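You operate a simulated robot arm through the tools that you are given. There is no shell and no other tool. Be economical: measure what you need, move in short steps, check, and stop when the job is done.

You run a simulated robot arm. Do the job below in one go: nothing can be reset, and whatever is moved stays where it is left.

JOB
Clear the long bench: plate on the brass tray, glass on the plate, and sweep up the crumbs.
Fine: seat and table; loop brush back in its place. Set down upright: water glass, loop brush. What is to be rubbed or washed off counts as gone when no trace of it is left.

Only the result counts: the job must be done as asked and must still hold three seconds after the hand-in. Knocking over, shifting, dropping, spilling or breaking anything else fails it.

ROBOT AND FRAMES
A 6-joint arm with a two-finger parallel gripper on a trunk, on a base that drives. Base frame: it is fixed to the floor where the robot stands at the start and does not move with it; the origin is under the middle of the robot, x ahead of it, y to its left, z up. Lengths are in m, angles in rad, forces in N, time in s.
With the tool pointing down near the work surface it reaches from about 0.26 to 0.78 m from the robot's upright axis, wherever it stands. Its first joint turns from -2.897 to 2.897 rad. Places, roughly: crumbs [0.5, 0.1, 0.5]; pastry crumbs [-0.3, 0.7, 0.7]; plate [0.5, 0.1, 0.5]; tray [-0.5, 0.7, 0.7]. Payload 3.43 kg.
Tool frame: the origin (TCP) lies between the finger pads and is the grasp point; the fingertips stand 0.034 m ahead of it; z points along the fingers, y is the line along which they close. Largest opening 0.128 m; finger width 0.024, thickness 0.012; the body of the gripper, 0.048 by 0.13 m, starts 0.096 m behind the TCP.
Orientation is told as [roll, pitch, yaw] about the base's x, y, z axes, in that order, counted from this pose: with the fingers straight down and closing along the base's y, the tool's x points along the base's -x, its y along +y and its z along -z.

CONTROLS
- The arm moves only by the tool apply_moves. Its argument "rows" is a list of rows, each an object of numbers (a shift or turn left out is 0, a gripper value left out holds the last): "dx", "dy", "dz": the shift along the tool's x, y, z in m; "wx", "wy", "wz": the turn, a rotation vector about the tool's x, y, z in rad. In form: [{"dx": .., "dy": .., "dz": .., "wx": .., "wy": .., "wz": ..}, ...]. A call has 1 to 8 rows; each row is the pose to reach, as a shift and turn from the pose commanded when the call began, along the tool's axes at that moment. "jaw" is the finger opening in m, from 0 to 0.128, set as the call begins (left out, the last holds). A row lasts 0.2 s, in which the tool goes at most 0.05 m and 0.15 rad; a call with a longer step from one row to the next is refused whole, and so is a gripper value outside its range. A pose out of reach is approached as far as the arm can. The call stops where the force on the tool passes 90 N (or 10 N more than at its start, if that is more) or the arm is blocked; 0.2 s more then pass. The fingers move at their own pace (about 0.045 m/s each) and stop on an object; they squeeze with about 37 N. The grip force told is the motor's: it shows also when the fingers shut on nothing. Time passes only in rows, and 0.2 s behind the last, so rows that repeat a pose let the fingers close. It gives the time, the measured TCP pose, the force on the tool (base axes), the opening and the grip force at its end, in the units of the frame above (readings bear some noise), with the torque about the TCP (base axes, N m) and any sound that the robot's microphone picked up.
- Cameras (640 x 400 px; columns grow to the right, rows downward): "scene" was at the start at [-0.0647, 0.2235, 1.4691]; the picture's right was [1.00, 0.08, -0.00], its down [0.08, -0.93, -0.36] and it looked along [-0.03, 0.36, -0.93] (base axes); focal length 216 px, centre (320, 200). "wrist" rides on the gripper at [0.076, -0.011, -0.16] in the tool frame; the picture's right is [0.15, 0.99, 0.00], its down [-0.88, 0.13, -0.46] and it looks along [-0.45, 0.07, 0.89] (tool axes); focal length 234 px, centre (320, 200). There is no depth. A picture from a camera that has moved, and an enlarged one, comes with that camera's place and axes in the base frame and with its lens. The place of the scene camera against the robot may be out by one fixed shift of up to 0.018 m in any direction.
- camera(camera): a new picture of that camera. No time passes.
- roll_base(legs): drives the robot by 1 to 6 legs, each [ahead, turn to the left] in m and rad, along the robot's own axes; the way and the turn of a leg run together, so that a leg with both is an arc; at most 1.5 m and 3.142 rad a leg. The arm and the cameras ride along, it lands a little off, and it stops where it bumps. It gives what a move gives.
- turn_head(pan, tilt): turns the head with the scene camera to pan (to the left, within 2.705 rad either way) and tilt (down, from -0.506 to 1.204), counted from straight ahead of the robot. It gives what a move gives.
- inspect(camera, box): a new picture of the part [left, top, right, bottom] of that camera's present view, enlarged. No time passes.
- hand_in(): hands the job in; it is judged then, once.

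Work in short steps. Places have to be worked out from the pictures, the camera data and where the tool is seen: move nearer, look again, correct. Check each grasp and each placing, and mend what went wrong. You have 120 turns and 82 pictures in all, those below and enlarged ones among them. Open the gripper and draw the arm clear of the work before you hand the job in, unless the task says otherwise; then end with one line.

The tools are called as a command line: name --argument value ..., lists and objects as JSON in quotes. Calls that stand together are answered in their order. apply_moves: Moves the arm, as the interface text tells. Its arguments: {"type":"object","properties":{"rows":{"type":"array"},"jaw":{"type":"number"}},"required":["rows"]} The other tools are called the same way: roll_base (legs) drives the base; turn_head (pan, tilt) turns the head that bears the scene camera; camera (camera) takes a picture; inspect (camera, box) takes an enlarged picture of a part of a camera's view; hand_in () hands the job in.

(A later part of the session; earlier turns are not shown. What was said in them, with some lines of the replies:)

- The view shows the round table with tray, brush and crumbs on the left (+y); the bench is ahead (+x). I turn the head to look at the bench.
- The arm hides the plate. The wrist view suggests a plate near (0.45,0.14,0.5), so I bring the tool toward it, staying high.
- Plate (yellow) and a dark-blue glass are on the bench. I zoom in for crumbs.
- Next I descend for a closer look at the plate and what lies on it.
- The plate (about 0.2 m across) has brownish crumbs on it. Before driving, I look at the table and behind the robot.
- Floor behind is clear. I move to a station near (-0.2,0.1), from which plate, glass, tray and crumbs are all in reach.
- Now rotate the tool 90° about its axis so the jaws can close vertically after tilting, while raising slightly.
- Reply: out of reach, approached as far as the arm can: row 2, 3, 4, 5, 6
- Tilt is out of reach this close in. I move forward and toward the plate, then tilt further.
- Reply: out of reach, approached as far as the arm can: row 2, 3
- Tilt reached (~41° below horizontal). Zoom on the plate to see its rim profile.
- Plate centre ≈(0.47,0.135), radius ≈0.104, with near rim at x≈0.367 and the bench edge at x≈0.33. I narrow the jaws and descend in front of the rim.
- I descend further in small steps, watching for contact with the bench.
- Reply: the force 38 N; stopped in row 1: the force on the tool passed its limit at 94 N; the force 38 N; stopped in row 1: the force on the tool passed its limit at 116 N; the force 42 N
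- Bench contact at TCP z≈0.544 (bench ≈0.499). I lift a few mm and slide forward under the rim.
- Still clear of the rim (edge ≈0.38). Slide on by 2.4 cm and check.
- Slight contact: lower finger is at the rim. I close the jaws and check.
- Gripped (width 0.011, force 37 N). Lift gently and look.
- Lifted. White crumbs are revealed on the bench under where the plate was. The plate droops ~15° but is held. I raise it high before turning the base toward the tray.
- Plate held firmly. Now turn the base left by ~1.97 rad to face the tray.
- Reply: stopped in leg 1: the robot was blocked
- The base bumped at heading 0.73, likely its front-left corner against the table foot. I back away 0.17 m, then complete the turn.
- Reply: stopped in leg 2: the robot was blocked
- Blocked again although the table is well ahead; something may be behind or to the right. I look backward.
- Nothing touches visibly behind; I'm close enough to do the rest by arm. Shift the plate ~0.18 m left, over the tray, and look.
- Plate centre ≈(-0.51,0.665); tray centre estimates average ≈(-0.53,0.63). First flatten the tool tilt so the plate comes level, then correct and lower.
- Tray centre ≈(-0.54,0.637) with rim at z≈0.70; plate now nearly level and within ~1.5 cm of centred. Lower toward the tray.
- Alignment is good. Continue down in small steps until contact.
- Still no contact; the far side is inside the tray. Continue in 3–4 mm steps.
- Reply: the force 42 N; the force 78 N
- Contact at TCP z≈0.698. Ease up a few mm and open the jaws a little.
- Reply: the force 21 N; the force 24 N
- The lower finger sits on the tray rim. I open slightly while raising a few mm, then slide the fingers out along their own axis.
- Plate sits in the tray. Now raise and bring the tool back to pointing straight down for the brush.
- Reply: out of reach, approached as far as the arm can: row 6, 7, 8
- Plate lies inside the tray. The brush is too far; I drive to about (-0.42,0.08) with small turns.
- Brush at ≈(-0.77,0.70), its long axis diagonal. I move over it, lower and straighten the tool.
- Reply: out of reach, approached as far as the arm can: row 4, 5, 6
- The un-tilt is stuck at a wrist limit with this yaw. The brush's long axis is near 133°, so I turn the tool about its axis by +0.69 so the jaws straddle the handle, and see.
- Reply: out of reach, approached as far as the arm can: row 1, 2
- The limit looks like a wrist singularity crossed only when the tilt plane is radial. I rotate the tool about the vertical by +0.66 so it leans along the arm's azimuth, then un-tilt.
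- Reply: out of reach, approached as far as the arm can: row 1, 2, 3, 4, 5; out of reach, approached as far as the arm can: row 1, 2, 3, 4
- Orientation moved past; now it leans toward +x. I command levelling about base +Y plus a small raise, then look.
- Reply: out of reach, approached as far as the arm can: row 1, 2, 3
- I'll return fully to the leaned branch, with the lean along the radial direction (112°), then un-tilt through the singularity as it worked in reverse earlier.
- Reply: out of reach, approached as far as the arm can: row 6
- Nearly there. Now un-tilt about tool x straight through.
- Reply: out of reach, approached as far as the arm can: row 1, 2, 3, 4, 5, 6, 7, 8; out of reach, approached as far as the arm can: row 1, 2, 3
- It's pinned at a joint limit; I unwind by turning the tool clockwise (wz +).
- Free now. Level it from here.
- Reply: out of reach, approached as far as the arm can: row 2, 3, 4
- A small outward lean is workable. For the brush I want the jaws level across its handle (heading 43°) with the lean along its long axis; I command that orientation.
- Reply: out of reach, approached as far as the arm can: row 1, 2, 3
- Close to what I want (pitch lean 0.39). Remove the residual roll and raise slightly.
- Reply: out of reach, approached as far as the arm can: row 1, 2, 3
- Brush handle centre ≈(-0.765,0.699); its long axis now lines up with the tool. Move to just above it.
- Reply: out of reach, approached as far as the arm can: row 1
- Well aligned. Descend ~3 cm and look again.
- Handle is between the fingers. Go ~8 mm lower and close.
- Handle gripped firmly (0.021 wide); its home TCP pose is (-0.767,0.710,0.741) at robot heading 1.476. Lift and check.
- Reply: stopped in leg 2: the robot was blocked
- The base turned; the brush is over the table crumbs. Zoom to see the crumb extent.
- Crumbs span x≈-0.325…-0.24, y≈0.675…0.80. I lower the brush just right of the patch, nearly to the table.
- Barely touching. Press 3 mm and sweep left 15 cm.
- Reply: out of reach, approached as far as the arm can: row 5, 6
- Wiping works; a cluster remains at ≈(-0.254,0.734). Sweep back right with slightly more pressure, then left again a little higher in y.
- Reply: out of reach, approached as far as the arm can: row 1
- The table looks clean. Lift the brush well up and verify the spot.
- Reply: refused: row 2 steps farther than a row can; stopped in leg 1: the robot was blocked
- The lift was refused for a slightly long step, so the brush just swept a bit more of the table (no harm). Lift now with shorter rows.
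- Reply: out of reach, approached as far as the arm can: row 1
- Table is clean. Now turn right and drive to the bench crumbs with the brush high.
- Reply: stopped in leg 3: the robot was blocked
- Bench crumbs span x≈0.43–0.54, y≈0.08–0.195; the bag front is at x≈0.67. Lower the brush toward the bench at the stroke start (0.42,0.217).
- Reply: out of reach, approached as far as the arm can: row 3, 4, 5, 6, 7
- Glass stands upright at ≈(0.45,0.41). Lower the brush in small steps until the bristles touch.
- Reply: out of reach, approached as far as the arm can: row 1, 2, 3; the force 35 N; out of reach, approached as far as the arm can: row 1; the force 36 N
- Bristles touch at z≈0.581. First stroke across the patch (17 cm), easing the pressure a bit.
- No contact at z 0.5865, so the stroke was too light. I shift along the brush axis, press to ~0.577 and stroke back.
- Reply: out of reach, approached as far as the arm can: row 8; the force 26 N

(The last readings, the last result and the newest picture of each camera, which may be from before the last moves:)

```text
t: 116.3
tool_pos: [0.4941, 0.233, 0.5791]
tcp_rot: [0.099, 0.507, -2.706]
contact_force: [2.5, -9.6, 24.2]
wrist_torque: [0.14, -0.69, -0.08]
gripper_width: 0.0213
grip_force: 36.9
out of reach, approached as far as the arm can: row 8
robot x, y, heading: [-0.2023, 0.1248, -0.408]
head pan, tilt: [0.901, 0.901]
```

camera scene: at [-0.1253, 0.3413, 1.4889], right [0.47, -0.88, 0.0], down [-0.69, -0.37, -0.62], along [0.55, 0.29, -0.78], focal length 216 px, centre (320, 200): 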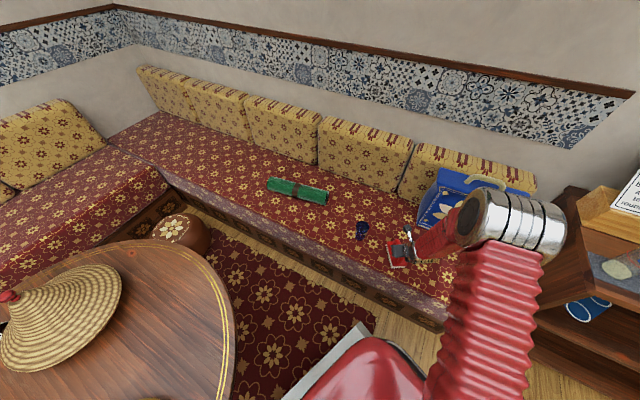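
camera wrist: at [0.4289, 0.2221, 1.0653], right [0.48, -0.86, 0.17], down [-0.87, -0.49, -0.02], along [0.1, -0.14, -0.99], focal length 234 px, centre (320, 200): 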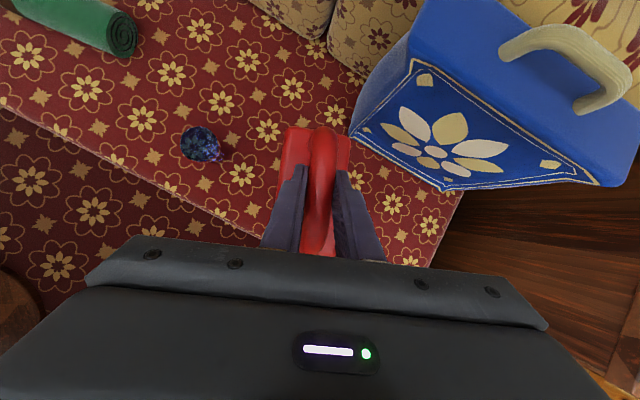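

Good contact. Shift back along the brush axis by 7 cm and stroke forward again.

apply_moves --rows '[{"dx": -0.031, "dz": -0.017}, {"dx": -0.0612, "dz": -0.0342}, {"dx": -0.063, "dy": 0.0378, "dz": -0.0309}, {"dx": -0.0648, "dy": 0.0756, "dz": -0.0276}, {"dx": -0.0666, "dy": 0.1134, "dz": -0.0243}, {"dx": -0.0684, "dy": 0.1512, "dz": -0.021}, {"dx": -0.0702, "dy": 0.186, "dz": -0.0179}]'

camera --camera "wrist"

```text
t: 117.9
tool_pos: [0.4967, 0.0317, 0.5787]
tcp_rot: [0.115, 0.504, -2.709]
contact_force: [-0.5, 0.2, 5.7]
wrist_torque: [-0.01, -0.51, 0.03]
gripper_width: 0.0212
grip_force: 37.0
out of reach, approached as far as the arm can: row 1, 2
robot x, y, heading: [-0.1995, 0.1216, -0.407]
head pan, tilt: [0.901, 0.901]
```

```text
21 pictures are left
camera wrist: at [0.4748, 0.0538, 0.7538], right [0.48, -0.86, 0.17], down [-0.87, -0.49, -0.02], along [0.1, -0.14, -0.99], focal length 234 px, centre (320, 200)
```

wrist: 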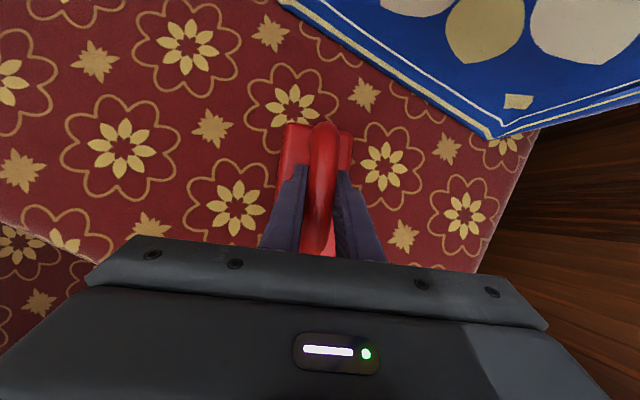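

inspect --camera "wrist" --box '[80, 60, 300, 250]'

```text
2.11 times, centred on (190, 155) of wrist
camera zoom: at [0.4748, 0.0538, 0.7538], right [0.48, -0.86, 0.17], down [-0.87, -0.49, -0.02], along [0.1, -0.14, -0.99], focal length 493 px, centre (594, 295)
```

zoom: 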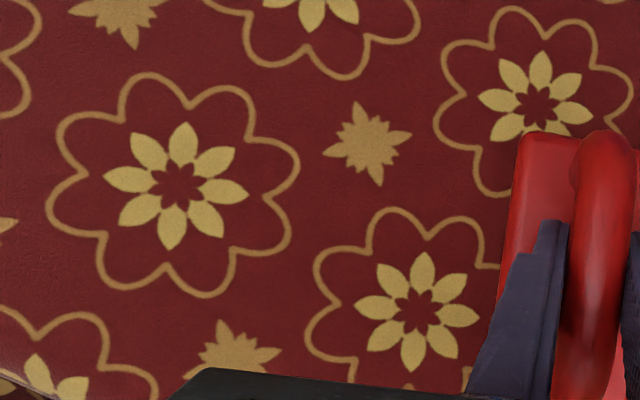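

Clean. Lift the brush away and verify from higher.

apply_moves --rows '[{"dx": 0.021, "dy": 0.004, "dz": -0.037}, {"dx": 0.042, "dy": 0.008, "dz": -0.074}, {"dx": 0.063, "dy": 0.012, "dz": -0.111}, {"dx": 0.084, "dy": 0.016, "dz": -0.148}, {"dx": 0.105, "dy": 0.021, "dz": -0.185}, {"dx": 0.126, "dy": 0.025, "dz": -0.222}, {"dx": 0.145, "dy": 0.029, "dz": -0.257}]'

inspect --camera "wrist" --box '[120, 100, 400, 260]'

```text
t: 119.5
tool_pos: [0.4962, 0.035, 0.8755]
tcp_rot: [0.114, 0.506, -2.707]
contact_force: [0.9, -0.2, -1.1]
wrist_torque: [-0.01, 0.02, -0.01]
gripper_width: 0.0213
grip_force: 36.6
robot x, y, heading: [-0.1978, 0.1244, -0.406]
head pan, tilt: [0.901, 0.901]
```

```text
2.29 times, centred on (260, 180) of wrist
camera zoom: at [0.4745, 0.0587, 1.0501], right [0.48, -0.86, 0.17], down [-0.87, -0.49, -0.02], along [0.1, -0.14, -0.99], focal length 535 px, centre (457, 246)
```

zoom: 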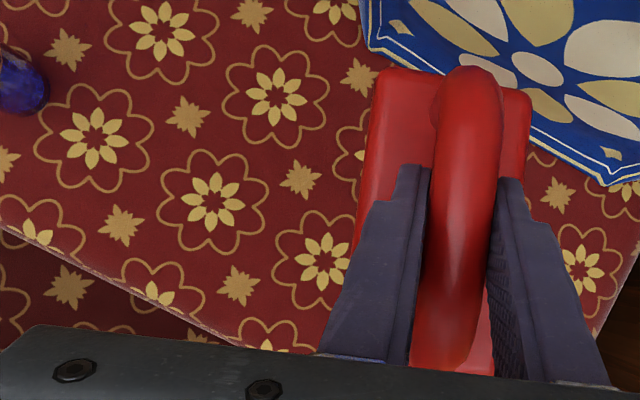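

Bench is clean. Now take the brush home: first restore the arm's robot-frame position, then drive back.

apply_moves --rows '[{"dx": 0.017, "dy": -0.041, "dz": 0.005}, {"dx": 0.034, "dy": -0.082, "dz": 0.01}, {"dx": 0.051, "dy": -0.122, "dz": 0.015}, {"dx": 0.068, "dy": -0.163, "dz": 0.02}, {"dx": 0.086, "dy": -0.204, "dz": 0.025}]'

roll_base --legs '[[0, 0.25], [0, 0.256], [-0.23, 0]]'

roll_base --legs '[[0, 0.34], [0, 0.34], [0, 0.34], [0, 0.35]]'

```text
t: 120.7
tool_pos: [0.5035, 0.2588, 0.8738]
tcp_rot: [0.115, 0.505, -2.705]
contact_force: [-0.5, 0.0, 0.0]
wrist_torque: [0.01, 0.02, -0.02]
gripper_width: 0.0212
grip_force: 37.1
robot x, y, heading: [-0.2012, 0.1272, -0.407]
head pan, tilt: [0.901, 0.901]
```

```text
t: 125.1
tool_pos: [0.1214, 0.5627, 0.8748]
tcp_rot: [0.117, 0.507, -2.193]
contact_force: [0.2, -0.8, -1.8]
wrist_torque: [0.0, 0.03, 0.02]
gripper_width: 0.021
grip_force: 36.9
robot x, y, heading: [-0.4195, 0.0886, 0.1]
head pan, tilt: [0.901, 0.901]
```

```text
t: 131.3
tool_pos: [-0.7685, 0.7278, 0.8738]
tcp_rot: [0.089, 0.507, -0.824]
contact_force: [-0.3, 0.0, -0.8]
wrist_torque: [-0.01, 0.0, 0.01]
gripper_width: 0.0214
grip_force: 37.3
robot x, y, heading: [-0.3657, 0.0833, 1.49]
head pan, tilt: [0.901, 0.901]
stopped in leg 4: the robot was blocked; the commanded pose is now the measured one
```

TCP is already near the brush's home. Check the scene for any disturbance before lowering.

turn_head --pan 0.3 --tilt 0.9

camera --camera "scene"

camera --camera "wrist"

```text
t: 132.3
tool_pos: [-0.7695, 0.7271, 0.8747]
tcp_rot: [0.088, 0.508, -0.822]
contact_force: [-0.2, 0.3, -1.1]
wrist_torque: [0.01, -0.01, 0.02]
gripper_width: 0.0214
grip_force: 37.1
robot x, y, heading: [-0.3651, 0.0851, 1.492]
head pan, tilt: [0.3, 0.901]
```

```text
18 pictures are left
camera scene: at [-0.5441, 0.1259, 1.4889], right [0.98, 0.22, 0.0], down [0.17, -0.77, -0.62], along [-0.14, 0.61, -0.78], focal length 216 px, centre (320, 200)
```

scene: 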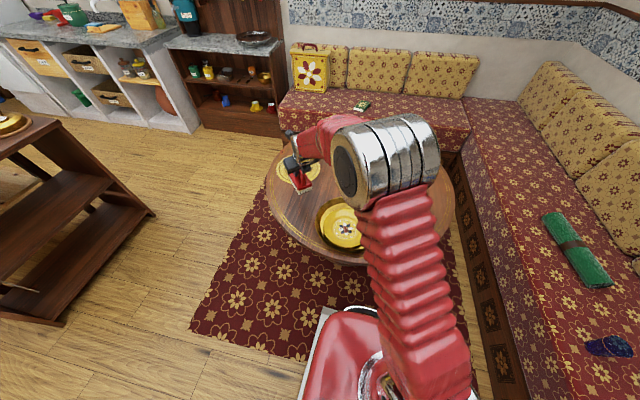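

```text
17 pictures are left
camera wrist: at [-0.7797, 0.7022, 1.0505], right [0.66, 0.73, 0.15], down [0.74, -0.67, -0.02], along [0.08, 0.12, -0.99], focal length 234 px, centre (320, 200)
```

wrist: 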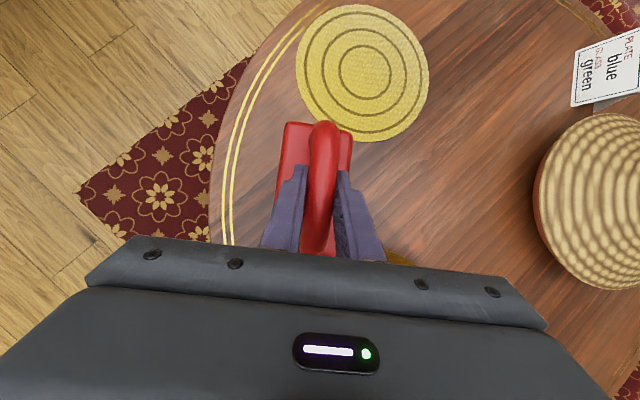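

Nothing disturbed. The card has writing; I zoom in to read it.

inspect --camera "wrist" --box '[540, 20, 640, 120]'

```text
4.00 times, centred on (590, 70) of wrist
camera zoom: at [-0.7797, 0.7022, 1.0505], right [0.66, 0.73, 0.15], down [0.74, -0.67, -0.02], along [0.08, 0.12, -0.99], focal length 937 px, centre (-760, 720)
```

zoom: 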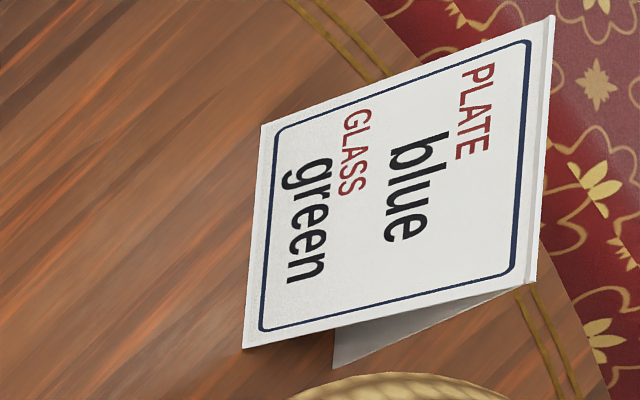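

A colour note unrelated to this job (the job names this plate and glass). Now lower the brush to its home spot.

apply_moves --rows '[{"dx": -0.019, "dy": -0.005, "dz": 0.0265, "wx": -0.006, "wz": -0.005}, {"dx": -0.038, "dy": -0.01, "dz": 0.053, "wx": -0.012, "wz": -0.01}, {"dx": -0.057, "dy": -0.015, "dz": 0.0797, "wx": -0.018, "wz": -0.015}, {"dx": -0.0762, "dy": -0.0197, "dz": 0.1062, "wx": -0.025, "wz": -0.02}]'

```text
t: 133.3
tool_pos: [-0.7588, 0.7175, 0.745]
tcp_rot: [0.105, 0.51, -0.794]
contact_force: [0.1, 0.3, -1.0]
wrist_torque: [-0.01, -0.01, 0.01]
gripper_width: 0.0212
grip_force: 36.9
out of reach, approached as far as the arm can: row 2, 3, 4
robot x, y, heading: [-0.3654, 0.0863, 1.489]
head pan, tilt: [0.3, 0.901]
```

About 1 cm off due to reach; a tiny base turn left should fix it.

roll_base --legs '[[0, 0.015]]'

```text
t: 134.1
tool_pos: [-0.7683, 0.7106, 0.7451]
tcp_rot: [0.103, 0.509, -0.781]
contact_force: [0.0, 1.3, -1.5]
wrist_torque: [-0.03, 0.03, -0.03]
gripper_width: 0.0212
grip_force: 36.7
robot x, y, heading: [-0.3662, 0.0863, 1.502]
head pan, tilt: [0.3, 0.901]
```

Spot on (-0.768,0.711). Lower the last millimetres until contact.

apply_moves --rows '[{"dx": -0.0015, "dz": 0.0027}, {"dx": -0.0024, "dz": 0.0044}]'

```text
t: 134.7
tool_pos: [-0.7687, 0.7113, 0.7404]
tcp_rot: [0.103, 0.508, -0.78]
contact_force: [0.6, 0.2, -0.9]
wrist_torque: [0.01, -0.02, -0.01]
gripper_width: 0.0212
grip_force: 37.1
robot x, y, heading: [-0.365, 0.0888, 1.502]
head pan, tilt: [0.3, 0.901]
```

apply_moves --rows '[{"dx": -0.0012, "dz": 0.0022}]'

```text
t: 135.1
tool_pos: [-0.7674, 0.7119, 0.7385]
tcp_rot: [0.104, 0.507, -0.781]
contact_force: [0.1, -0.7, -2.1]
wrist_torque: [-0.05, 0.0, 0.0]
gripper_width: 0.0214
grip_force: 36.6
robot x, y, heading: [-0.3626, 0.0848, 1.503]
head pan, tilt: [0.3, 0.901]
```

apply_moves --rows '[{"dx": -0.0012, "dz": 0.0022}]'

apply_moves --rows '[{"dx": -0.0008, "dz": 0.0014}]'

```text
t: 135.5
tool_pos: [-0.768, 0.7105, 0.7351]
tcp_rot: [0.104, 0.511, -0.779]
contact_force: [-0.4, -0.3, -0.7]
wrist_torque: [-0.01, -0.04, 0.01]
gripper_width: 0.0212
grip_force: 37.3
robot x, y, heading: [-0.366, 0.0835, 1.507]
head pan, tilt: [0.3, 0.901]
```

```text
t: 135.9
tool_pos: [-0.7667, 0.7116, 0.734]
tcp_rot: [0.103, 0.506, -0.781]
contact_force: [0.0, -0.6, -1.1]
wrist_torque: [0.01, -0.02, 0.01]
gripper_width: 0.0215
grip_force: 36.9
robot x, y, heading: [-0.3662, 0.0857, 1.501]
head pan, tilt: [0.3, 0.901]
```

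No contact yet; the handle slid a little in the grip at the bench. Continue.

apply_moves --rows '[{"dx": -0.0012, "dz": 0.0022}]'

apply_moves --rows '[{"dx": -0.0012, "dz": 0.0022}]'

```text
t: 136.3
tool_pos: [-0.7684, 0.7114, 0.7299]
tcp_rot: [0.104, 0.508, -0.782]
contact_force: [0.0, 0.9, -1.2]
wrist_torque: [-0.02, 0.0, 0.0]
gripper_width: 0.0213
grip_force: 36.8
robot x, y, heading: [-0.3624, 0.0846, 1.502]
head pan, tilt: [0.3, 0.901]
```

```text
t: 136.7
tool_pos: [-0.7681, 0.7114, 0.7288]
tcp_rot: [0.102, 0.51, -0.78]
contact_force: [0.0, -2.2, 4.3]
wrist_torque: [-0.29, -0.38, -0.15]
gripper_width: 0.0212
grip_force: 37.0
robot x, y, heading: [-0.3638, 0.088, 1.5]
head pan, tilt: [0.3, 0.901]
```

Bristles touch. Press one more millimetre and release gently.

apply_moves --rows '[{"dx": -0.0008, "dz": 0.0014}]'

apply_moves --rows '[{"dz": 0}, {"dz": 0}, {"dz": 0}, {"dz": 0}]' --jaw 0.06

apply_moves --rows '[{"dz": -0.03}, {"dz": -0.06}, {"dz": -0.1}, {"dz": -0.14}]'

camera --camera "wrist"

```text
t: 137.1
tool_pos: [-0.7678, 0.7112, 0.7289]
tcp_rot: [0.104, 0.512, -0.781]
contact_force: [-3.7, -4.5, 13.6]
wrist_torque: [-0.65, -0.68, -0.36]
gripper_width: 0.0214
grip_force: 37.1
robot x, y, heading: [-0.3618, 0.0854, 1.509]
head pan, tilt: [0.3, 0.901]
```

```text
t: 138.1
tool_pos: [-0.7663, 0.7116, 0.7274]
tcp_rot: [0.103, 0.51, -0.779]
contact_force: [0.2, 3.3, 10.9]
wrist_torque: [-0.05, 0.21, -0.06]
gripper_width: 0.0579
grip_force: 0.0
robot x, y, heading: [-0.3652, 0.084, 1.506]
head pan, tilt: [0.3, 0.901]
```

```text
t: 139.1
tool_pos: [-0.7261, 0.6519, 0.8469]
tcp_rot: [0.103, 0.509, -0.781]
contact_force: [-0.1, 0.2, 0.5]
wrist_torque: [-0.02, 0.02, 0.03]
gripper_width: 0.0601
grip_force: 0.1
robot x, y, heading: [-0.3637, 0.0849, 1.505]
head pan, tilt: [0.3, 0.901]
```

```text
15 pictures are left
camera wrist: at [-0.7386, 0.6251, 1.0224], right [0.64, 0.75, 0.16], down [0.77, -0.64, -0.02], along [0.09, 0.14, -0.99], focal length 234 px, centre (320, 200)
```

wrist: 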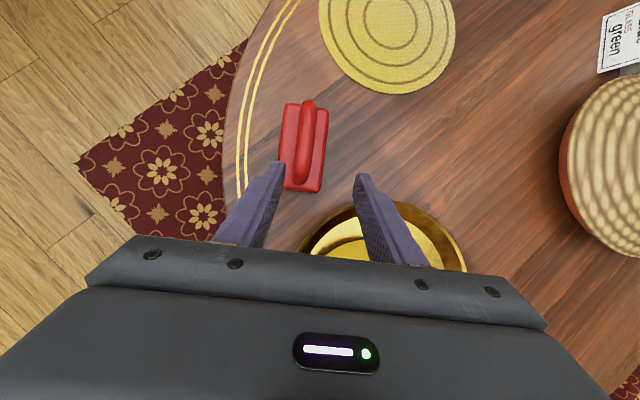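

Brush stands upright in its place. Now go for the glass: raise a bit, open jaws, and drive toward the bench.

apply_moves --rows '[{"dx": 0.02, "dz": -0.03}, {"dx": 0.03, "dz": -0.05}]' --jaw 0.11

roll_base --legs '[[0, -0.3], [0, -0.3], [0, -0.3], [0, -0.3], [0, -0.215]]'

```text
t: 139.7
tool_pos: [-0.7329, 0.6508, 0.906]
tcp_rot: [0.103, 0.507, -0.782]
contact_force: [0.1, 0.6, 0.0]
wrist_torque: [0.01, 0.06, 0.0]
gripper_width: 0.1099
grip_force: 0.4
robot x, y, heading: [-0.3647, 0.0858, 1.5]
head pan, tilt: [0.3, 0.901]
```

```text
t: 144.8
tool_pos: [-0.0735, 0.6954, 0.9085]
tcp_rot: [0.105, 0.509, -1.804]
contact_force: [-0.1, 0.3, 0.4]
wrist_torque: [0.0, 0.01, -0.03]
gripper_width: 0.1101
grip_force: 0.1
robot x, y, heading: [-0.3857, 0.1226, 0.485]
head pan, tilt: [0.3, 0.901]
stopped in leg 4: the robot was blocked; the commanded pose is now the measured one
```

roll_base --legs '[[-0.08, 0], [0, -0.3], [0, -0.2]]'

```text
t: 148.2
tool_pos: [0.0974, 0.4388, 0.9064]
tcp_rot: [0.103, 0.51, -2.309]
contact_force: [0.4, 0.4, 0.1]
wrist_torque: [-0.05, 0.0, -0.04]
gripper_width: 0.1099
grip_force: 0.1
robot x, y, heading: [-0.4483, 0.1017, -0.015]
head pan, tilt: [0.3, 0.901]
```

roll_base --legs '[[0.26, 0]]'

camera --camera "wrist"

```text
t: 150.5
tool_pos: [0.3546, 0.4376, 0.9088]
tcp_rot: [0.103, 0.511, -2.304]
contact_force: [0.1, -0.1, 0.1]
wrist_torque: [-0.02, 0.03, -0.02]
gripper_width: 0.1099
grip_force: 0.1
robot x, y, heading: [-0.1929, 0.0971, -0.008]
head pan, tilt: [0.3, 0.901]
```

```text
14 pictures are left
camera wrist: at [0.3269, 0.4486, 1.0831], right [0.78, -0.6, 0.16], down [-0.6, -0.8, -0.02], along [0.14, -0.08, -0.99], focal length 234 px, centre (320, 200)
```

wrist: 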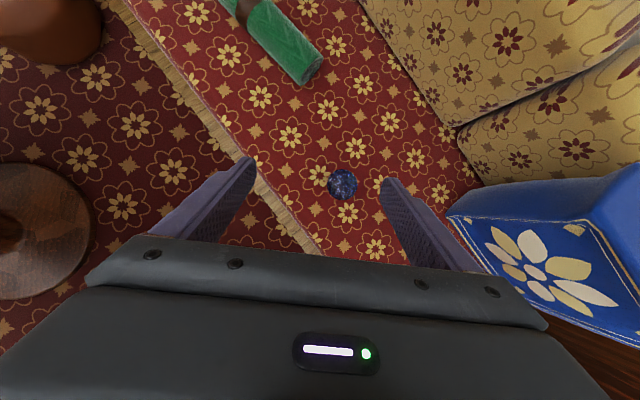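

Glass centre ≈(0.455,0.405), ~6 cm wide. Move to a pre-grasp point back along the tool axis.

apply_moves --rows '[{"dx": -0.023, "dy": 0.01, "dz": 0.032}, {"dx": -0.046, "dy": 0.02, "dz": 0.064}, {"dx": -0.069, "dy": 0.031, "dz": 0.096}, {"dx": -0.092, "dy": 0.041, "dz": 0.128}, {"dx": -0.115, "dy": 0.051, "dz": 0.16}, {"dx": -0.138, "dy": 0.0615, "dz": 0.192}]'

apply_moves --rows '[{"wx": 0.05}, {"wx": 0.1}]'

camera --camera "wrist"

```text
t: 151.9
tool_pos: [0.3908, 0.3612, 0.6799]
tcp_rot: [0.128, 0.493, -2.213]
contact_force: [1.3, -1.0, 0.7]
wrist_torque: [0.08, 0.2, -0.05]
gripper_width: 0.1098
grip_force: 0.0
robot x, y, heading: [-0.1925, 0.0986, -0.003]
head pan, tilt: [0.3, 0.901]
```

```text
t: 152.5
tool_pos: [0.395, 0.3594, 0.6801]
tcp_rot: [0.003, 0.509, -2.303]
contact_force: [0.6, 0.5, -0.4]
wrist_torque: [-0.01, 0.01, 0.01]
gripper_width: 0.1099
grip_force: 0.1
robot x, y, heading: [-0.1885, 0.0957, -0.002]
head pan, tilt: [0.3, 0.901]
```

```text
13 pictures are left
camera wrist: at [0.3783, 0.3584, 0.8572], right [0.82, -0.57, 0.07], down [-0.57, -0.82, -0.03], along [0.08, -0.02, -1.0], focal length 234 px, centre (320, 200)
```

wrist: 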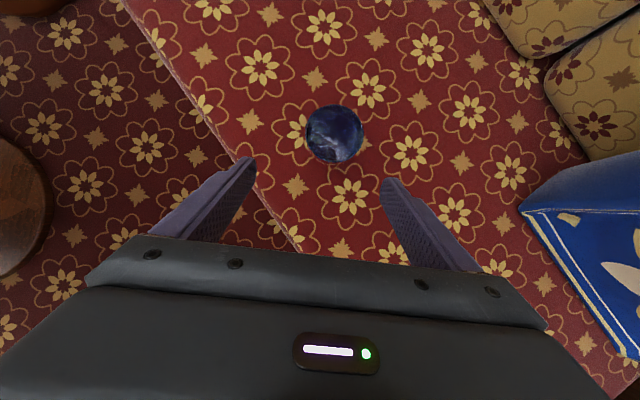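

Jaws are level now; glass at (0.458,0.406). Align laterally and advance along the tool axis around the glass.

apply_moves --rows '[{"dx": 0.002, "dy": 0.0163, "dz": 0.01}, {"dx": 0.004, "dy": 0.0163, "dz": 0.05}, {"dx": 0.004, "dy": 0.0163, "dz": 0.09}, {"dx": 0.004, "dy": 0.0163, "dz": 0.12}]'

camera --camera "wrist"

```text
t: 153.5
tool_pos: [0.4467, 0.3965, 0.5773]
tcp_rot: [0.003, 0.509, -2.302]
contact_force: [0.8, -0.4, 0.1]
wrist_torque: [-0.02, -0.01, -0.01]
gripper_width: 0.11
grip_force: 0.0
robot x, y, heading: [-0.1915, 0.0991, -0.007]
head pan, tilt: [0.3, 0.901]
```

```text
12 pictures are left
camera wrist: at [0.4308, 0.3959, 0.754], right [0.82, -0.57, 0.07], down [-0.57, -0.82, -0.03], along [0.08, -0.02, -1.0], focal length 234 px, centre (320, 200)
```

wrist: 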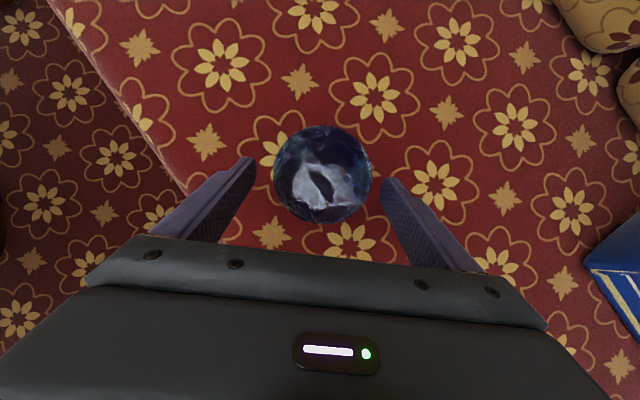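

Glass is centred between the fingers. Advance 2.5 cm and close.

apply_moves --rows '[{"dx": 0.001, "dy": 0.002, "dz": 0.013}, {"dx": 0.001, "dy": 0.002, "dz": 0.026}]'

apply_moves --rows '[{"dz": 0}, {"dz": 0}, {"dz": 0}, {"dz": 0}, {"dz": 0}]' --jaw 0.03

camera --camera "wrist"

```text
t: 154.1
tool_pos: [0.4592, 0.4051, 0.5561]
tcp_rot: [0.003, 0.509, -2.302]
contact_force: [0.4, -0.8, 0.1]
wrist_torque: [0.01, 0.01, 0.03]
gripper_width: 0.1102
grip_force: 0.0
robot x, y, heading: [-0.1885, 0.0972, -0.005]
head pan, tilt: [0.3, 0.901]
```

```text
t: 155.3
tool_pos: [0.4585, 0.4056, 0.5566]
tcp_rot: [0.003, 0.509, -2.301]
contact_force: [0.5, 1.4, 0.5]
wrist_torque: [0.01, -0.07, 0.04]
gripper_width: 0.0653
grip_force: 36.7
robot x, y, heading: [-0.1908, 0.1012, -0.01]
head pan, tilt: [0.3, 0.901]
```

```text
11 pictures are left
camera wrist: at [0.4421, 0.4038, 0.7321], right [0.82, -0.57, 0.07], down [-0.57, -0.82, -0.03], along [0.08, -0.02, -1.0], focal length 234 px, centre (320, 200)
```

wrist: 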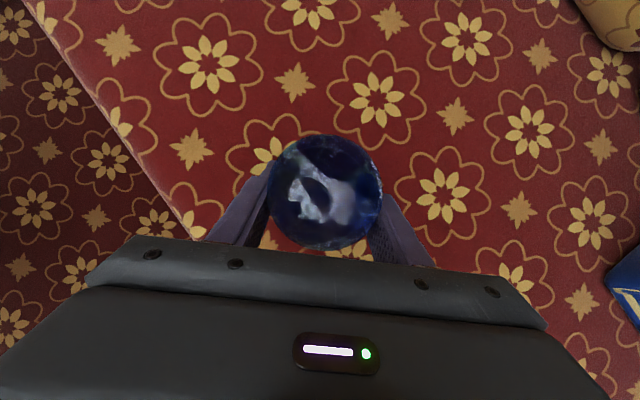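

Glass gripped (0.065 wide); its bottom is ~0.058 below the TCP. Lift straight up.

apply_moves --rows '[{"dx": 0.0098, "dz": -0.0175}, {"dx": 0.029, "dz": -0.052}, {"dx": 0.049, "dz": -0.087}, {"dx": 0.068, "dz": -0.122}, {"dx": 0.088, "dz": -0.157}, {"dx": 0.107, "dz": -0.192}, {"dx": 0.127, "dz": -0.227}, {"dx": 0.146, "dz": -0.262}]'

```text
t: 157.1
tool_pos: [0.4566, 0.4035, 0.8539]
tcp_rot: [0.006, 0.508, -2.305]
contact_force: [-0.3, 0.2, -2.1]
wrist_torque: [0.01, 0.01, 0.02]
gripper_width: 0.0649
grip_force: 36.6
robot x, y, heading: [-0.1931, 0.0975, -0.007]
head pan, tilt: [0.3, 0.901]
```

Held steady. Drive: turn left, back up, then turn toward the tray in small legs.

roll_base --legs '[[0, 0.25], [0, 0.25], [-0.22, 0]]'

roll_base --legs '[[0, 0.33], [0, 0.33], [0, 0.31]]'

```text
t: 161.4
tool_pos: [0.0365, 0.5691, 0.8541]
tcp_rot: [0.004, 0.509, -1.81]
contact_force: [1.3, -0.3, -1.8]
wrist_torque: [0.03, -0.01, 0.01]
gripper_width: 0.0647
grip_force: 36.7
robot x, y, heading: [-0.3829, -0.0148, 0.482]
head pan, tilt: [0.3, 0.901]
```

```text
t: 165.7
tool_pos: [-0.5677, 0.6822, 0.856]
tcp_rot: [0.003, 0.51, -0.927]
contact_force: [-0.2, 0.1, -1.2]
wrist_torque: [0.04, 0.04, -0.01]
gripper_width: 0.0648
grip_force: 36.7
robot x, y, heading: [-0.341, -0.0221, 1.39]
head pan, tilt: [0.3, 0.901]
stopped in leg 3: the robot was blocked; the commanded pose is now the measured one
```

Close: shift the glass ~7 cm toward the plate centre and look.

apply_moves --rows '[{"dx": -0.0273, "dy": -0.0166, "dz": -0.0153}, {"dx": -0.0546, "dy": -0.0332, "dz": -0.0306}]'

camera --camera "wrist"

camera --camera "scene"

```text
t: 166.3
tool_pos: [-0.5588, 0.6144, 0.8564]
tcp_rot: [0.004, 0.509, -0.926]
contact_force: [-0.1, -0.4, -1.3]
wrist_torque: [-0.02, 0.03, -0.02]
gripper_width: 0.0649
grip_force: 37.6
robot x, y, heading: [-0.3414, -0.0251, 1.388]
head pan, tilt: [0.3, 0.901]
```

```text
10 pictures are left
camera wrist: at [-0.5617, 0.5981, 1.0337], right [0.71, 0.7, 0.07], down [0.7, -0.71, -0.03], along [0.03, 0.07, -1.0], focal length 234 px, centre (320, 200)
```

wrist: 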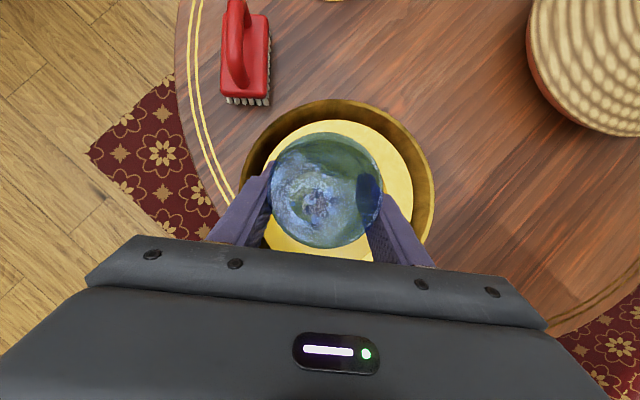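

```text
9 pictures are left
camera scene: at [-0.515, 0.0345, 1.4889], right [0.99, 0.12, 0.0], down [0.09, -0.78, -0.62], along [-0.07, 0.62, -0.78], focal length 216 px, centre (320, 200)
```

scene: 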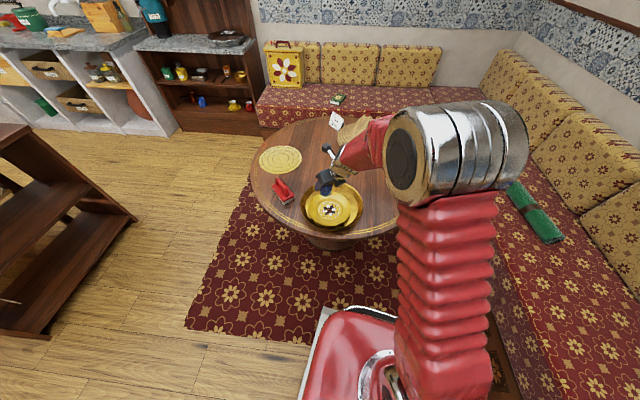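

Plate centre ≈(-0.553,0.615); the glass axis is at (-0.559,0.614). Lower to just above the plate.

apply_moves --rows '[{"dx": -0.0155, "dy": 0.0013, "dz": 0.0257}, {"dx": -0.031, "dy": 0.0027, "dz": 0.0514}, {"dx": -0.0465, "dy": 0.004, "dz": 0.0771}]'

inspect --camera "scene" --box '[270, 140, 390, 250]'

```text
t: 167.1
tool_pos: [-0.5525, 0.6143, 0.7658]
tcp_rot: [0.004, 0.51, -0.926]
contact_force: [-0.2, 0.3, -1.7]
wrist_torque: [0.03, -0.02, 0.02]
gripper_width: 0.0646
grip_force: 36.6
robot x, y, heading: [-0.3422, -0.0207, 1.391]
head pan, tilt: [0.3, 0.901]
```

```text
3.64 times, centred on (330, 195) of scene
camera zoom: at [-0.5151, 0.0341, 1.4889], right [0.99, 0.12, 0.0], down [0.09, -0.78, -0.62], along [-0.07, 0.62, -0.78], focal length 786 px, centre (284, 218)
```

zoom: 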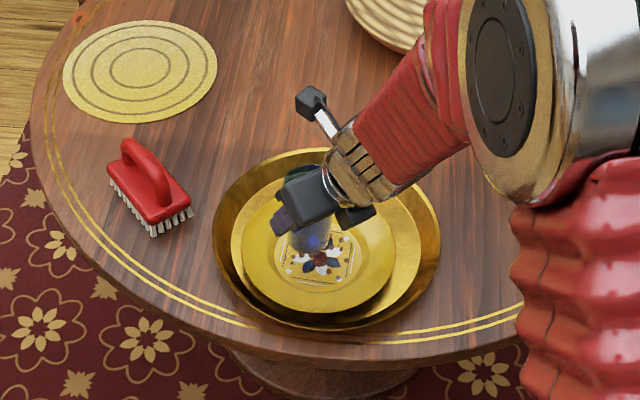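

The print centre is ~1 cm right and ~1.4 cm nearer than the glass bottom. Correct while lowering to z≈0.75.

apply_moves --rows '[{"dx": -0.0108, "dy": -0.0003, "dz": 0.0031}, {"dx": -0.0216, "dy": -0.0006, "dz": 0.0063}]'

apply_moves --rows '[{"dx": -0.0019, "dz": 0.0035}]'

apply_moves --rows '[{"dx": -0.0015, "dz": 0.0026}]'

apply_moves --rows '[{"dx": -0.0012, "dz": 0.0022}]'

```text
t: 167.7
tool_pos: [-0.5437, 0.6011, 0.7485]
tcp_rot: [0.004, 0.51, -0.926]
contact_force: [0.7, 0.2, -1.7]
wrist_torque: [0.0, 0.04, 0.01]
gripper_width: 0.0645
grip_force: 37.9
robot x, y, heading: [-0.3423, -0.0214, 1.387]
head pan, tilt: [0.3, 0.901]
```

```text
t: 168.1
tool_pos: [-0.5442, 0.6018, 0.7458]
tcp_rot: [0.002, 0.509, -0.925]
contact_force: [-0.6, 0.4, -1.0]
wrist_torque: [0.02, -0.02, 0.01]
gripper_width: 0.0647
grip_force: 36.9
robot x, y, heading: [-0.3428, -0.0285, 1.389]
head pan, tilt: [0.3, 0.901]
```

```text
t: 168.5
tool_pos: [-0.545, 0.6016, 0.7422]
tcp_rot: [0.003, 0.51, -0.926]
contact_force: [-0.2, 0.3, -1.2]
wrist_torque: [0.0, -0.02, 0.0]
gripper_width: 0.065
grip_force: 37.1
robot x, y, heading: [-0.3474, -0.0246, 1.391]
head pan, tilt: [0.3, 0.901]
```

```text
t: 168.9
tool_pos: [-0.5441, 0.6008, 0.7401]
tcp_rot: [0.005, 0.51, -0.926]
contact_force: [0.0, 0.5, -1.1]
wrist_torque: [-0.03, 0.01, 0.0]
gripper_width: 0.0648
grip_force: 37.3
robot x, y, heading: [-0.3403, -0.0269, 1.384]
head pan, tilt: [0.3, 0.901]
```

apply_moves --rows '[{"dx": -0.0012, "dz": 0.0022}]'

inspect --camera "scene" --box '[290, 180, 370, 240]'

```text
t: 169.3
tool_pos: [-0.5439, 0.6009, 0.7374]
tcp_rot: [0.003, 0.51, -0.923]
contact_force: [-0.1, -1.1, -1.5]
wrist_torque: [0.02, -0.02, 0.0]
gripper_width: 0.0645
grip_force: 37.0
robot x, y, heading: [-0.3397, -0.0232, 1.386]
head pan, tilt: [0.3, 0.901]
```

```text
6.67 times, centred on (330, 210) of scene
camera zoom: at [-0.5151, 0.0343, 1.4889], right [0.99, 0.12, 0.0], down [0.09, -0.78, -0.62], along [-0.07, 0.62, -0.78], focal length 1442 px, centre (253, 133)
```

zoom: 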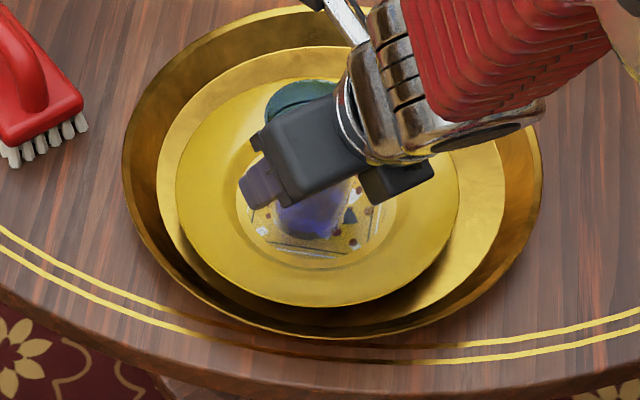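

Glass base now slightly near side; shift back ~1 cm and keep descending in small steps.

apply_moves --rows '[{"dx": 0.0042, "dy": 0.0086, "dz": 0.0023}]'

apply_moves --rows '[{"dx": -0.0012, "dz": 0.0022}]'

apply_moves --rows '[{"dx": -0.0012, "dz": 0.0022}]'

apply_moves --rows '[{"dx": -0.0012, "dz": 0.0022}]'

```text
t: 169.7
tool_pos: [-0.54, 0.6107, 0.739]
tcp_rot: [0.005, 0.509, -0.925]
contact_force: [-0.8, 0.2, -0.9]
wrist_torque: [0.0, 0.02, -0.01]
gripper_width: 0.0646
grip_force: 37.0
robot x, y, heading: [-0.3407, -0.0254, 1.391]
head pan, tilt: [0.3, 0.901]
```

```text
t: 170.1
tool_pos: [-0.54, 0.6097, 0.7349]
tcp_rot: [0.003, 0.51, -0.924]
contact_force: [0.3, -0.2, -0.6]
wrist_torque: [-0.02, -0.01, 0.0]
gripper_width: 0.0648
grip_force: 36.7
robot x, y, heading: [-0.3439, -0.0234, 1.388]
head pan, tilt: [0.3, 0.901]
```

```text
t: 170.5
tool_pos: [-0.5405, 0.6096, 0.7324]
tcp_rot: [0.004, 0.51, -0.926]
contact_force: [-0.3, 0.1, -1.9]
wrist_torque: [0.01, -0.01, 0.01]
gripper_width: 0.0649
grip_force: 36.8
robot x, y, heading: [-0.3393, -0.0208, 1.391]
head pan, tilt: [0.3, 0.901]
```

```text
t: 170.9
tool_pos: [-0.5402, 0.611, 0.7305]
tcp_rot: [0.001, 0.509, -0.924]
contact_force: [0.5, 0.3, -0.8]
wrist_torque: [-0.02, -0.02, 0.01]
gripper_width: 0.0645
grip_force: 36.9
robot x, y, heading: [-0.3397, -0.0245, 1.393]
head pan, tilt: [0.3, 0.901]
```

apply_moves --rows '[{"dx": -0.0012, "dz": 0.0022}]'

apply_moves --rows '[{"dx": -0.0012, "dz": 0.0022}]'

inspect --camera "scene" --box '[290, 180, 370, 240]'

```text
t: 171.3
tool_pos: [-0.5415, 0.6109, 0.7285]
tcp_rot: [0.004, 0.508, -0.925]
contact_force: [0.0, -0.1, -1.5]
wrist_torque: [-0.01, -0.01, -0.02]
gripper_width: 0.0647
grip_force: 37.2
robot x, y, heading: [-0.3421, -0.0228, 1.389]
head pan, tilt: [0.3, 0.901]
```

```text
t: 171.7
tool_pos: [-0.5421, 0.6107, 0.725]
tcp_rot: [0.003, 0.509, -0.924]
contact_force: [0.4, -0.1, -1.7]
wrist_torque: [-0.02, -0.02, -0.03]
gripper_width: 0.0647
grip_force: 36.7
robot x, y, heading: [-0.3389, -0.0224, 1.389]
head pan, tilt: [0.3, 0.901]
```

```text
6.67 times, centred on (330, 210) of scene
camera zoom: at [-0.5151, 0.0343, 1.4889], right [0.99, 0.12, 0.0], down [0.09, -0.78, -0.62], along [-0.07, 0.62, -0.78], focal length 1442 px, centre (253, 133)
```

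zoom: 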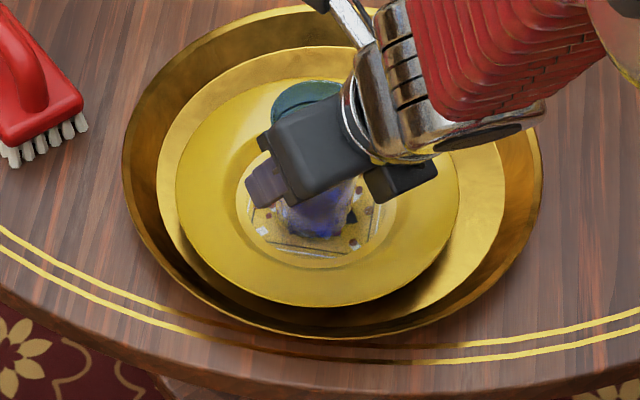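

Well centred; still above the plate. Continue.

apply_moves --rows '[{"dx": -0.0012, "dz": 0.0022}]'

apply_moves --rows '[{"dx": -0.0012, "dz": 0.0022}]'

```text
t: 172.1
tool_pos: [-0.5407, 0.6104, 0.7231]
tcp_rot: [0.003, 0.51, -0.924]
contact_force: [0.6, 0.2, -0.9]
wrist_torque: [0.02, 0.01, -0.02]
gripper_width: 0.0647
grip_force: 36.9
robot x, y, heading: [-0.3405, -0.0234, 1.388]
head pan, tilt: [0.3, 0.901]
```

```text
t: 172.5
tool_pos: [-0.5395, 0.6097, 0.7197]
tcp_rot: [0.004, 0.51, -0.924]
contact_force: [0.4, 0.1, -0.7]
wrist_torque: [0.01, 0.03, 0.01]
gripper_width: 0.0646
grip_force: 36.9
robot x, y, heading: [-0.341, -0.0242, 1.393]
head pan, tilt: [0.3, 0.901]
```

apply_moves --rows '[{"dx": -0.0012, "dz": 0.0022}]'

apply_moves --rows '[{"dx": -0.0012, "dz": 0.0022}]'

```text
t: 172.9
tool_pos: [-0.5399, 0.61, 0.7188]
tcp_rot: [0.002, 0.509, -0.926]
contact_force: [0.3, -0.5, -0.1]
wrist_torque: [-0.02, -0.02, -0.02]
gripper_width: 0.0645
grip_force: 37.2
robot x, y, heading: [-0.3445, -0.0247, 1.393]
head pan, tilt: [0.3, 0.901]
```

```text
t: 173.3
tool_pos: [-0.5403, 0.6104, 0.7175]
tcp_rot: [0.004, 0.512, -0.925]
contact_force: [-3.5, -6.1, 20.6]
wrist_torque: [-0.04, -0.23, -0.08]
gripper_width: 0.0646
grip_force: 36.7
robot x, y, heading: [-0.3431, -0.0264, 1.389]
head pan, tilt: [0.3, 0.901]
```

Contact with the plate (20 N). Ease up slightly and open the jaws.

apply_moves --rows '[{"dx": 0.0005, "dz": -0.0009}, {"dx": 0.0005, "dz": -0.0009}]'

apply_moves --rows '[{"dz": 0}, {"dz": 0}, {"dz": 0}, {"dz": 0}]' --jaw 0.11

inspect --camera "scene" --box '[290, 180, 370, 240]'

```text
t: 173.9
tool_pos: [-0.5402, 0.609, 0.7171]
tcp_rot: [0.004, 0.512, -0.925]
contact_force: [-5.0, 1.5, 13.0]
wrist_torque: [0.29, 0.07, 0.05]
gripper_width: 0.0645
grip_force: 36.6
robot x, y, heading: [-0.3402, -0.0239, 1.389]
head pan, tilt: [0.3, 0.901]
```

```text
t: 174.9
tool_pos: [-0.5398, 0.6095, 0.7166]
tcp_rot: [0.004, 0.511, -0.926]
contact_force: [0.8, -0.1, 0.2]
wrist_torque: [0.01, 0.01, -0.01]
gripper_width: 0.1102
grip_force: 0.1
robot x, y, heading: [-0.3386, -0.0236, 1.389]
head pan, tilt: [0.3, 0.901]
```

```text
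6.67 times, centred on (330, 210) of scene
camera zoom: at [-0.5151, 0.0343, 1.4889], right [0.99, 0.12, 0.0], down [0.09, -0.78, -0.62], along [-0.07, 0.62, -0.78], focal length 1442 px, centre (253, 133)
```

zoom: 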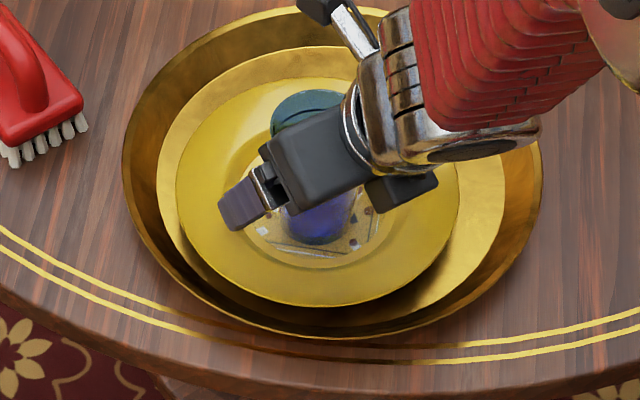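

Glass stands free on the plate. Withdraw along the tool axis, well clear.

apply_moves --rows '[{"dz": -0.02}, {"dz": -0.05}, {"dz": -0.09}, {"dz": -0.13}, {"dz": -0.17}, {"dz": -0.2}]'

inspect --camera "scene" --box '[240, 100, 420, 250]'

camera --camera "wrist"

```text
t: 176.3
tool_pos: [-0.4815, 0.5301, 0.8911]
tcp_rot: [0.004, 0.51, -0.926]
contact_force: [0.2, 0.3, 0.1]
wrist_torque: [0.0, -0.01, -0.01]
gripper_width: 0.1099
grip_force: 0.0
robot x, y, heading: [-0.3402, -0.0246, 1.391]
head pan, tilt: [0.3, 0.901]
```

```text
2.67 times, centred on (330, 175) of scene
camera zoom: at [-0.515, 0.0343, 1.4889], right [0.99, 0.12, 0.0], down [0.09, -0.78, -0.62], along [-0.07, 0.62, -0.78], focal length 577 px, centre (293, 267)
```

zoom: 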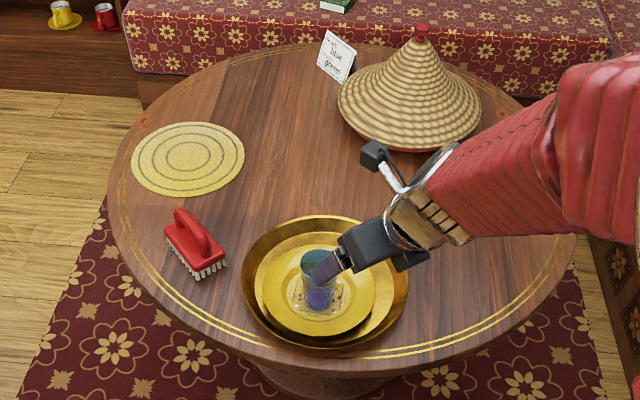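

```text
3 pictures are left
camera wrist: at [-0.4843, 0.5142, 1.0681], right [0.71, 0.7, 0.07], down [0.7, -0.71, -0.03], along [0.03, 0.07, -1.0], focal length 234 px, centre (320, 200)
```

wrist: 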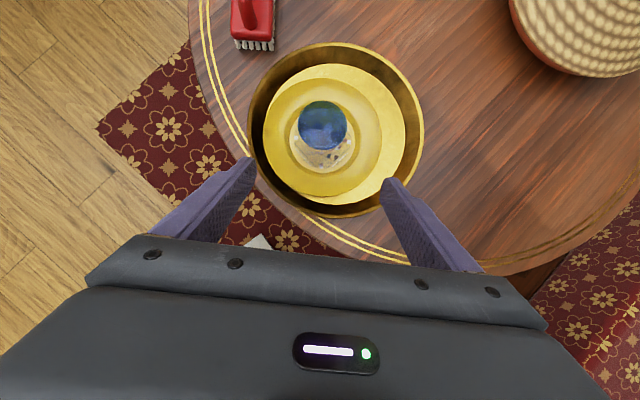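

All in place: glass upright on the plate, plate in the tray, brush upright, and the crumb spot clean. Draw the arm a bit further up and clear.

apply_moves --rows '[{"dz": -0.03}, {"dz": -0.06}]'

inspect --camera "wrist" --box '[180, 0, 580, 240]'

```text
t: 176.9
tool_pos: [-0.4648, 0.5069, 0.9427]
tcp_rot: [0.004, 0.51, -0.926]
contact_force: [-0.6, -0.2, 0.7]
wrist_torque: [0.01, 0.02, 0.01]
gripper_width: 0.1098
grip_force: 0.0
robot x, y, heading: [-0.3411, -0.0194, 1.388]
head pan, tilt: [0.3, 0.901]
```

```text
1.60 times, centred on (380, 120) of wrist
camera zoom: at [-0.4666, 0.4903, 1.12], right [0.71, 0.7, 0.07], down [0.7, -0.71, -0.03], along [0.03, 0.07, -1.0], focal length 375 px, centre (224, 328)
```

zoom: 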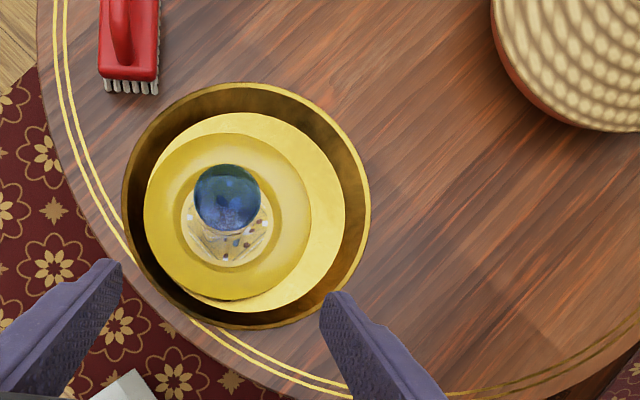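

The last picture shows the glass on the plate, the plate in the tray, the table clean and the gripper open and clear, so I hand in.

hand_in

```text
The job is handed in.
```

I handed the job in: the plate is on the brass tray with the glass upright on it, the crumbs are swept from both the bench and the table, and the loop brush is back upright within about a centimetre of where it was.
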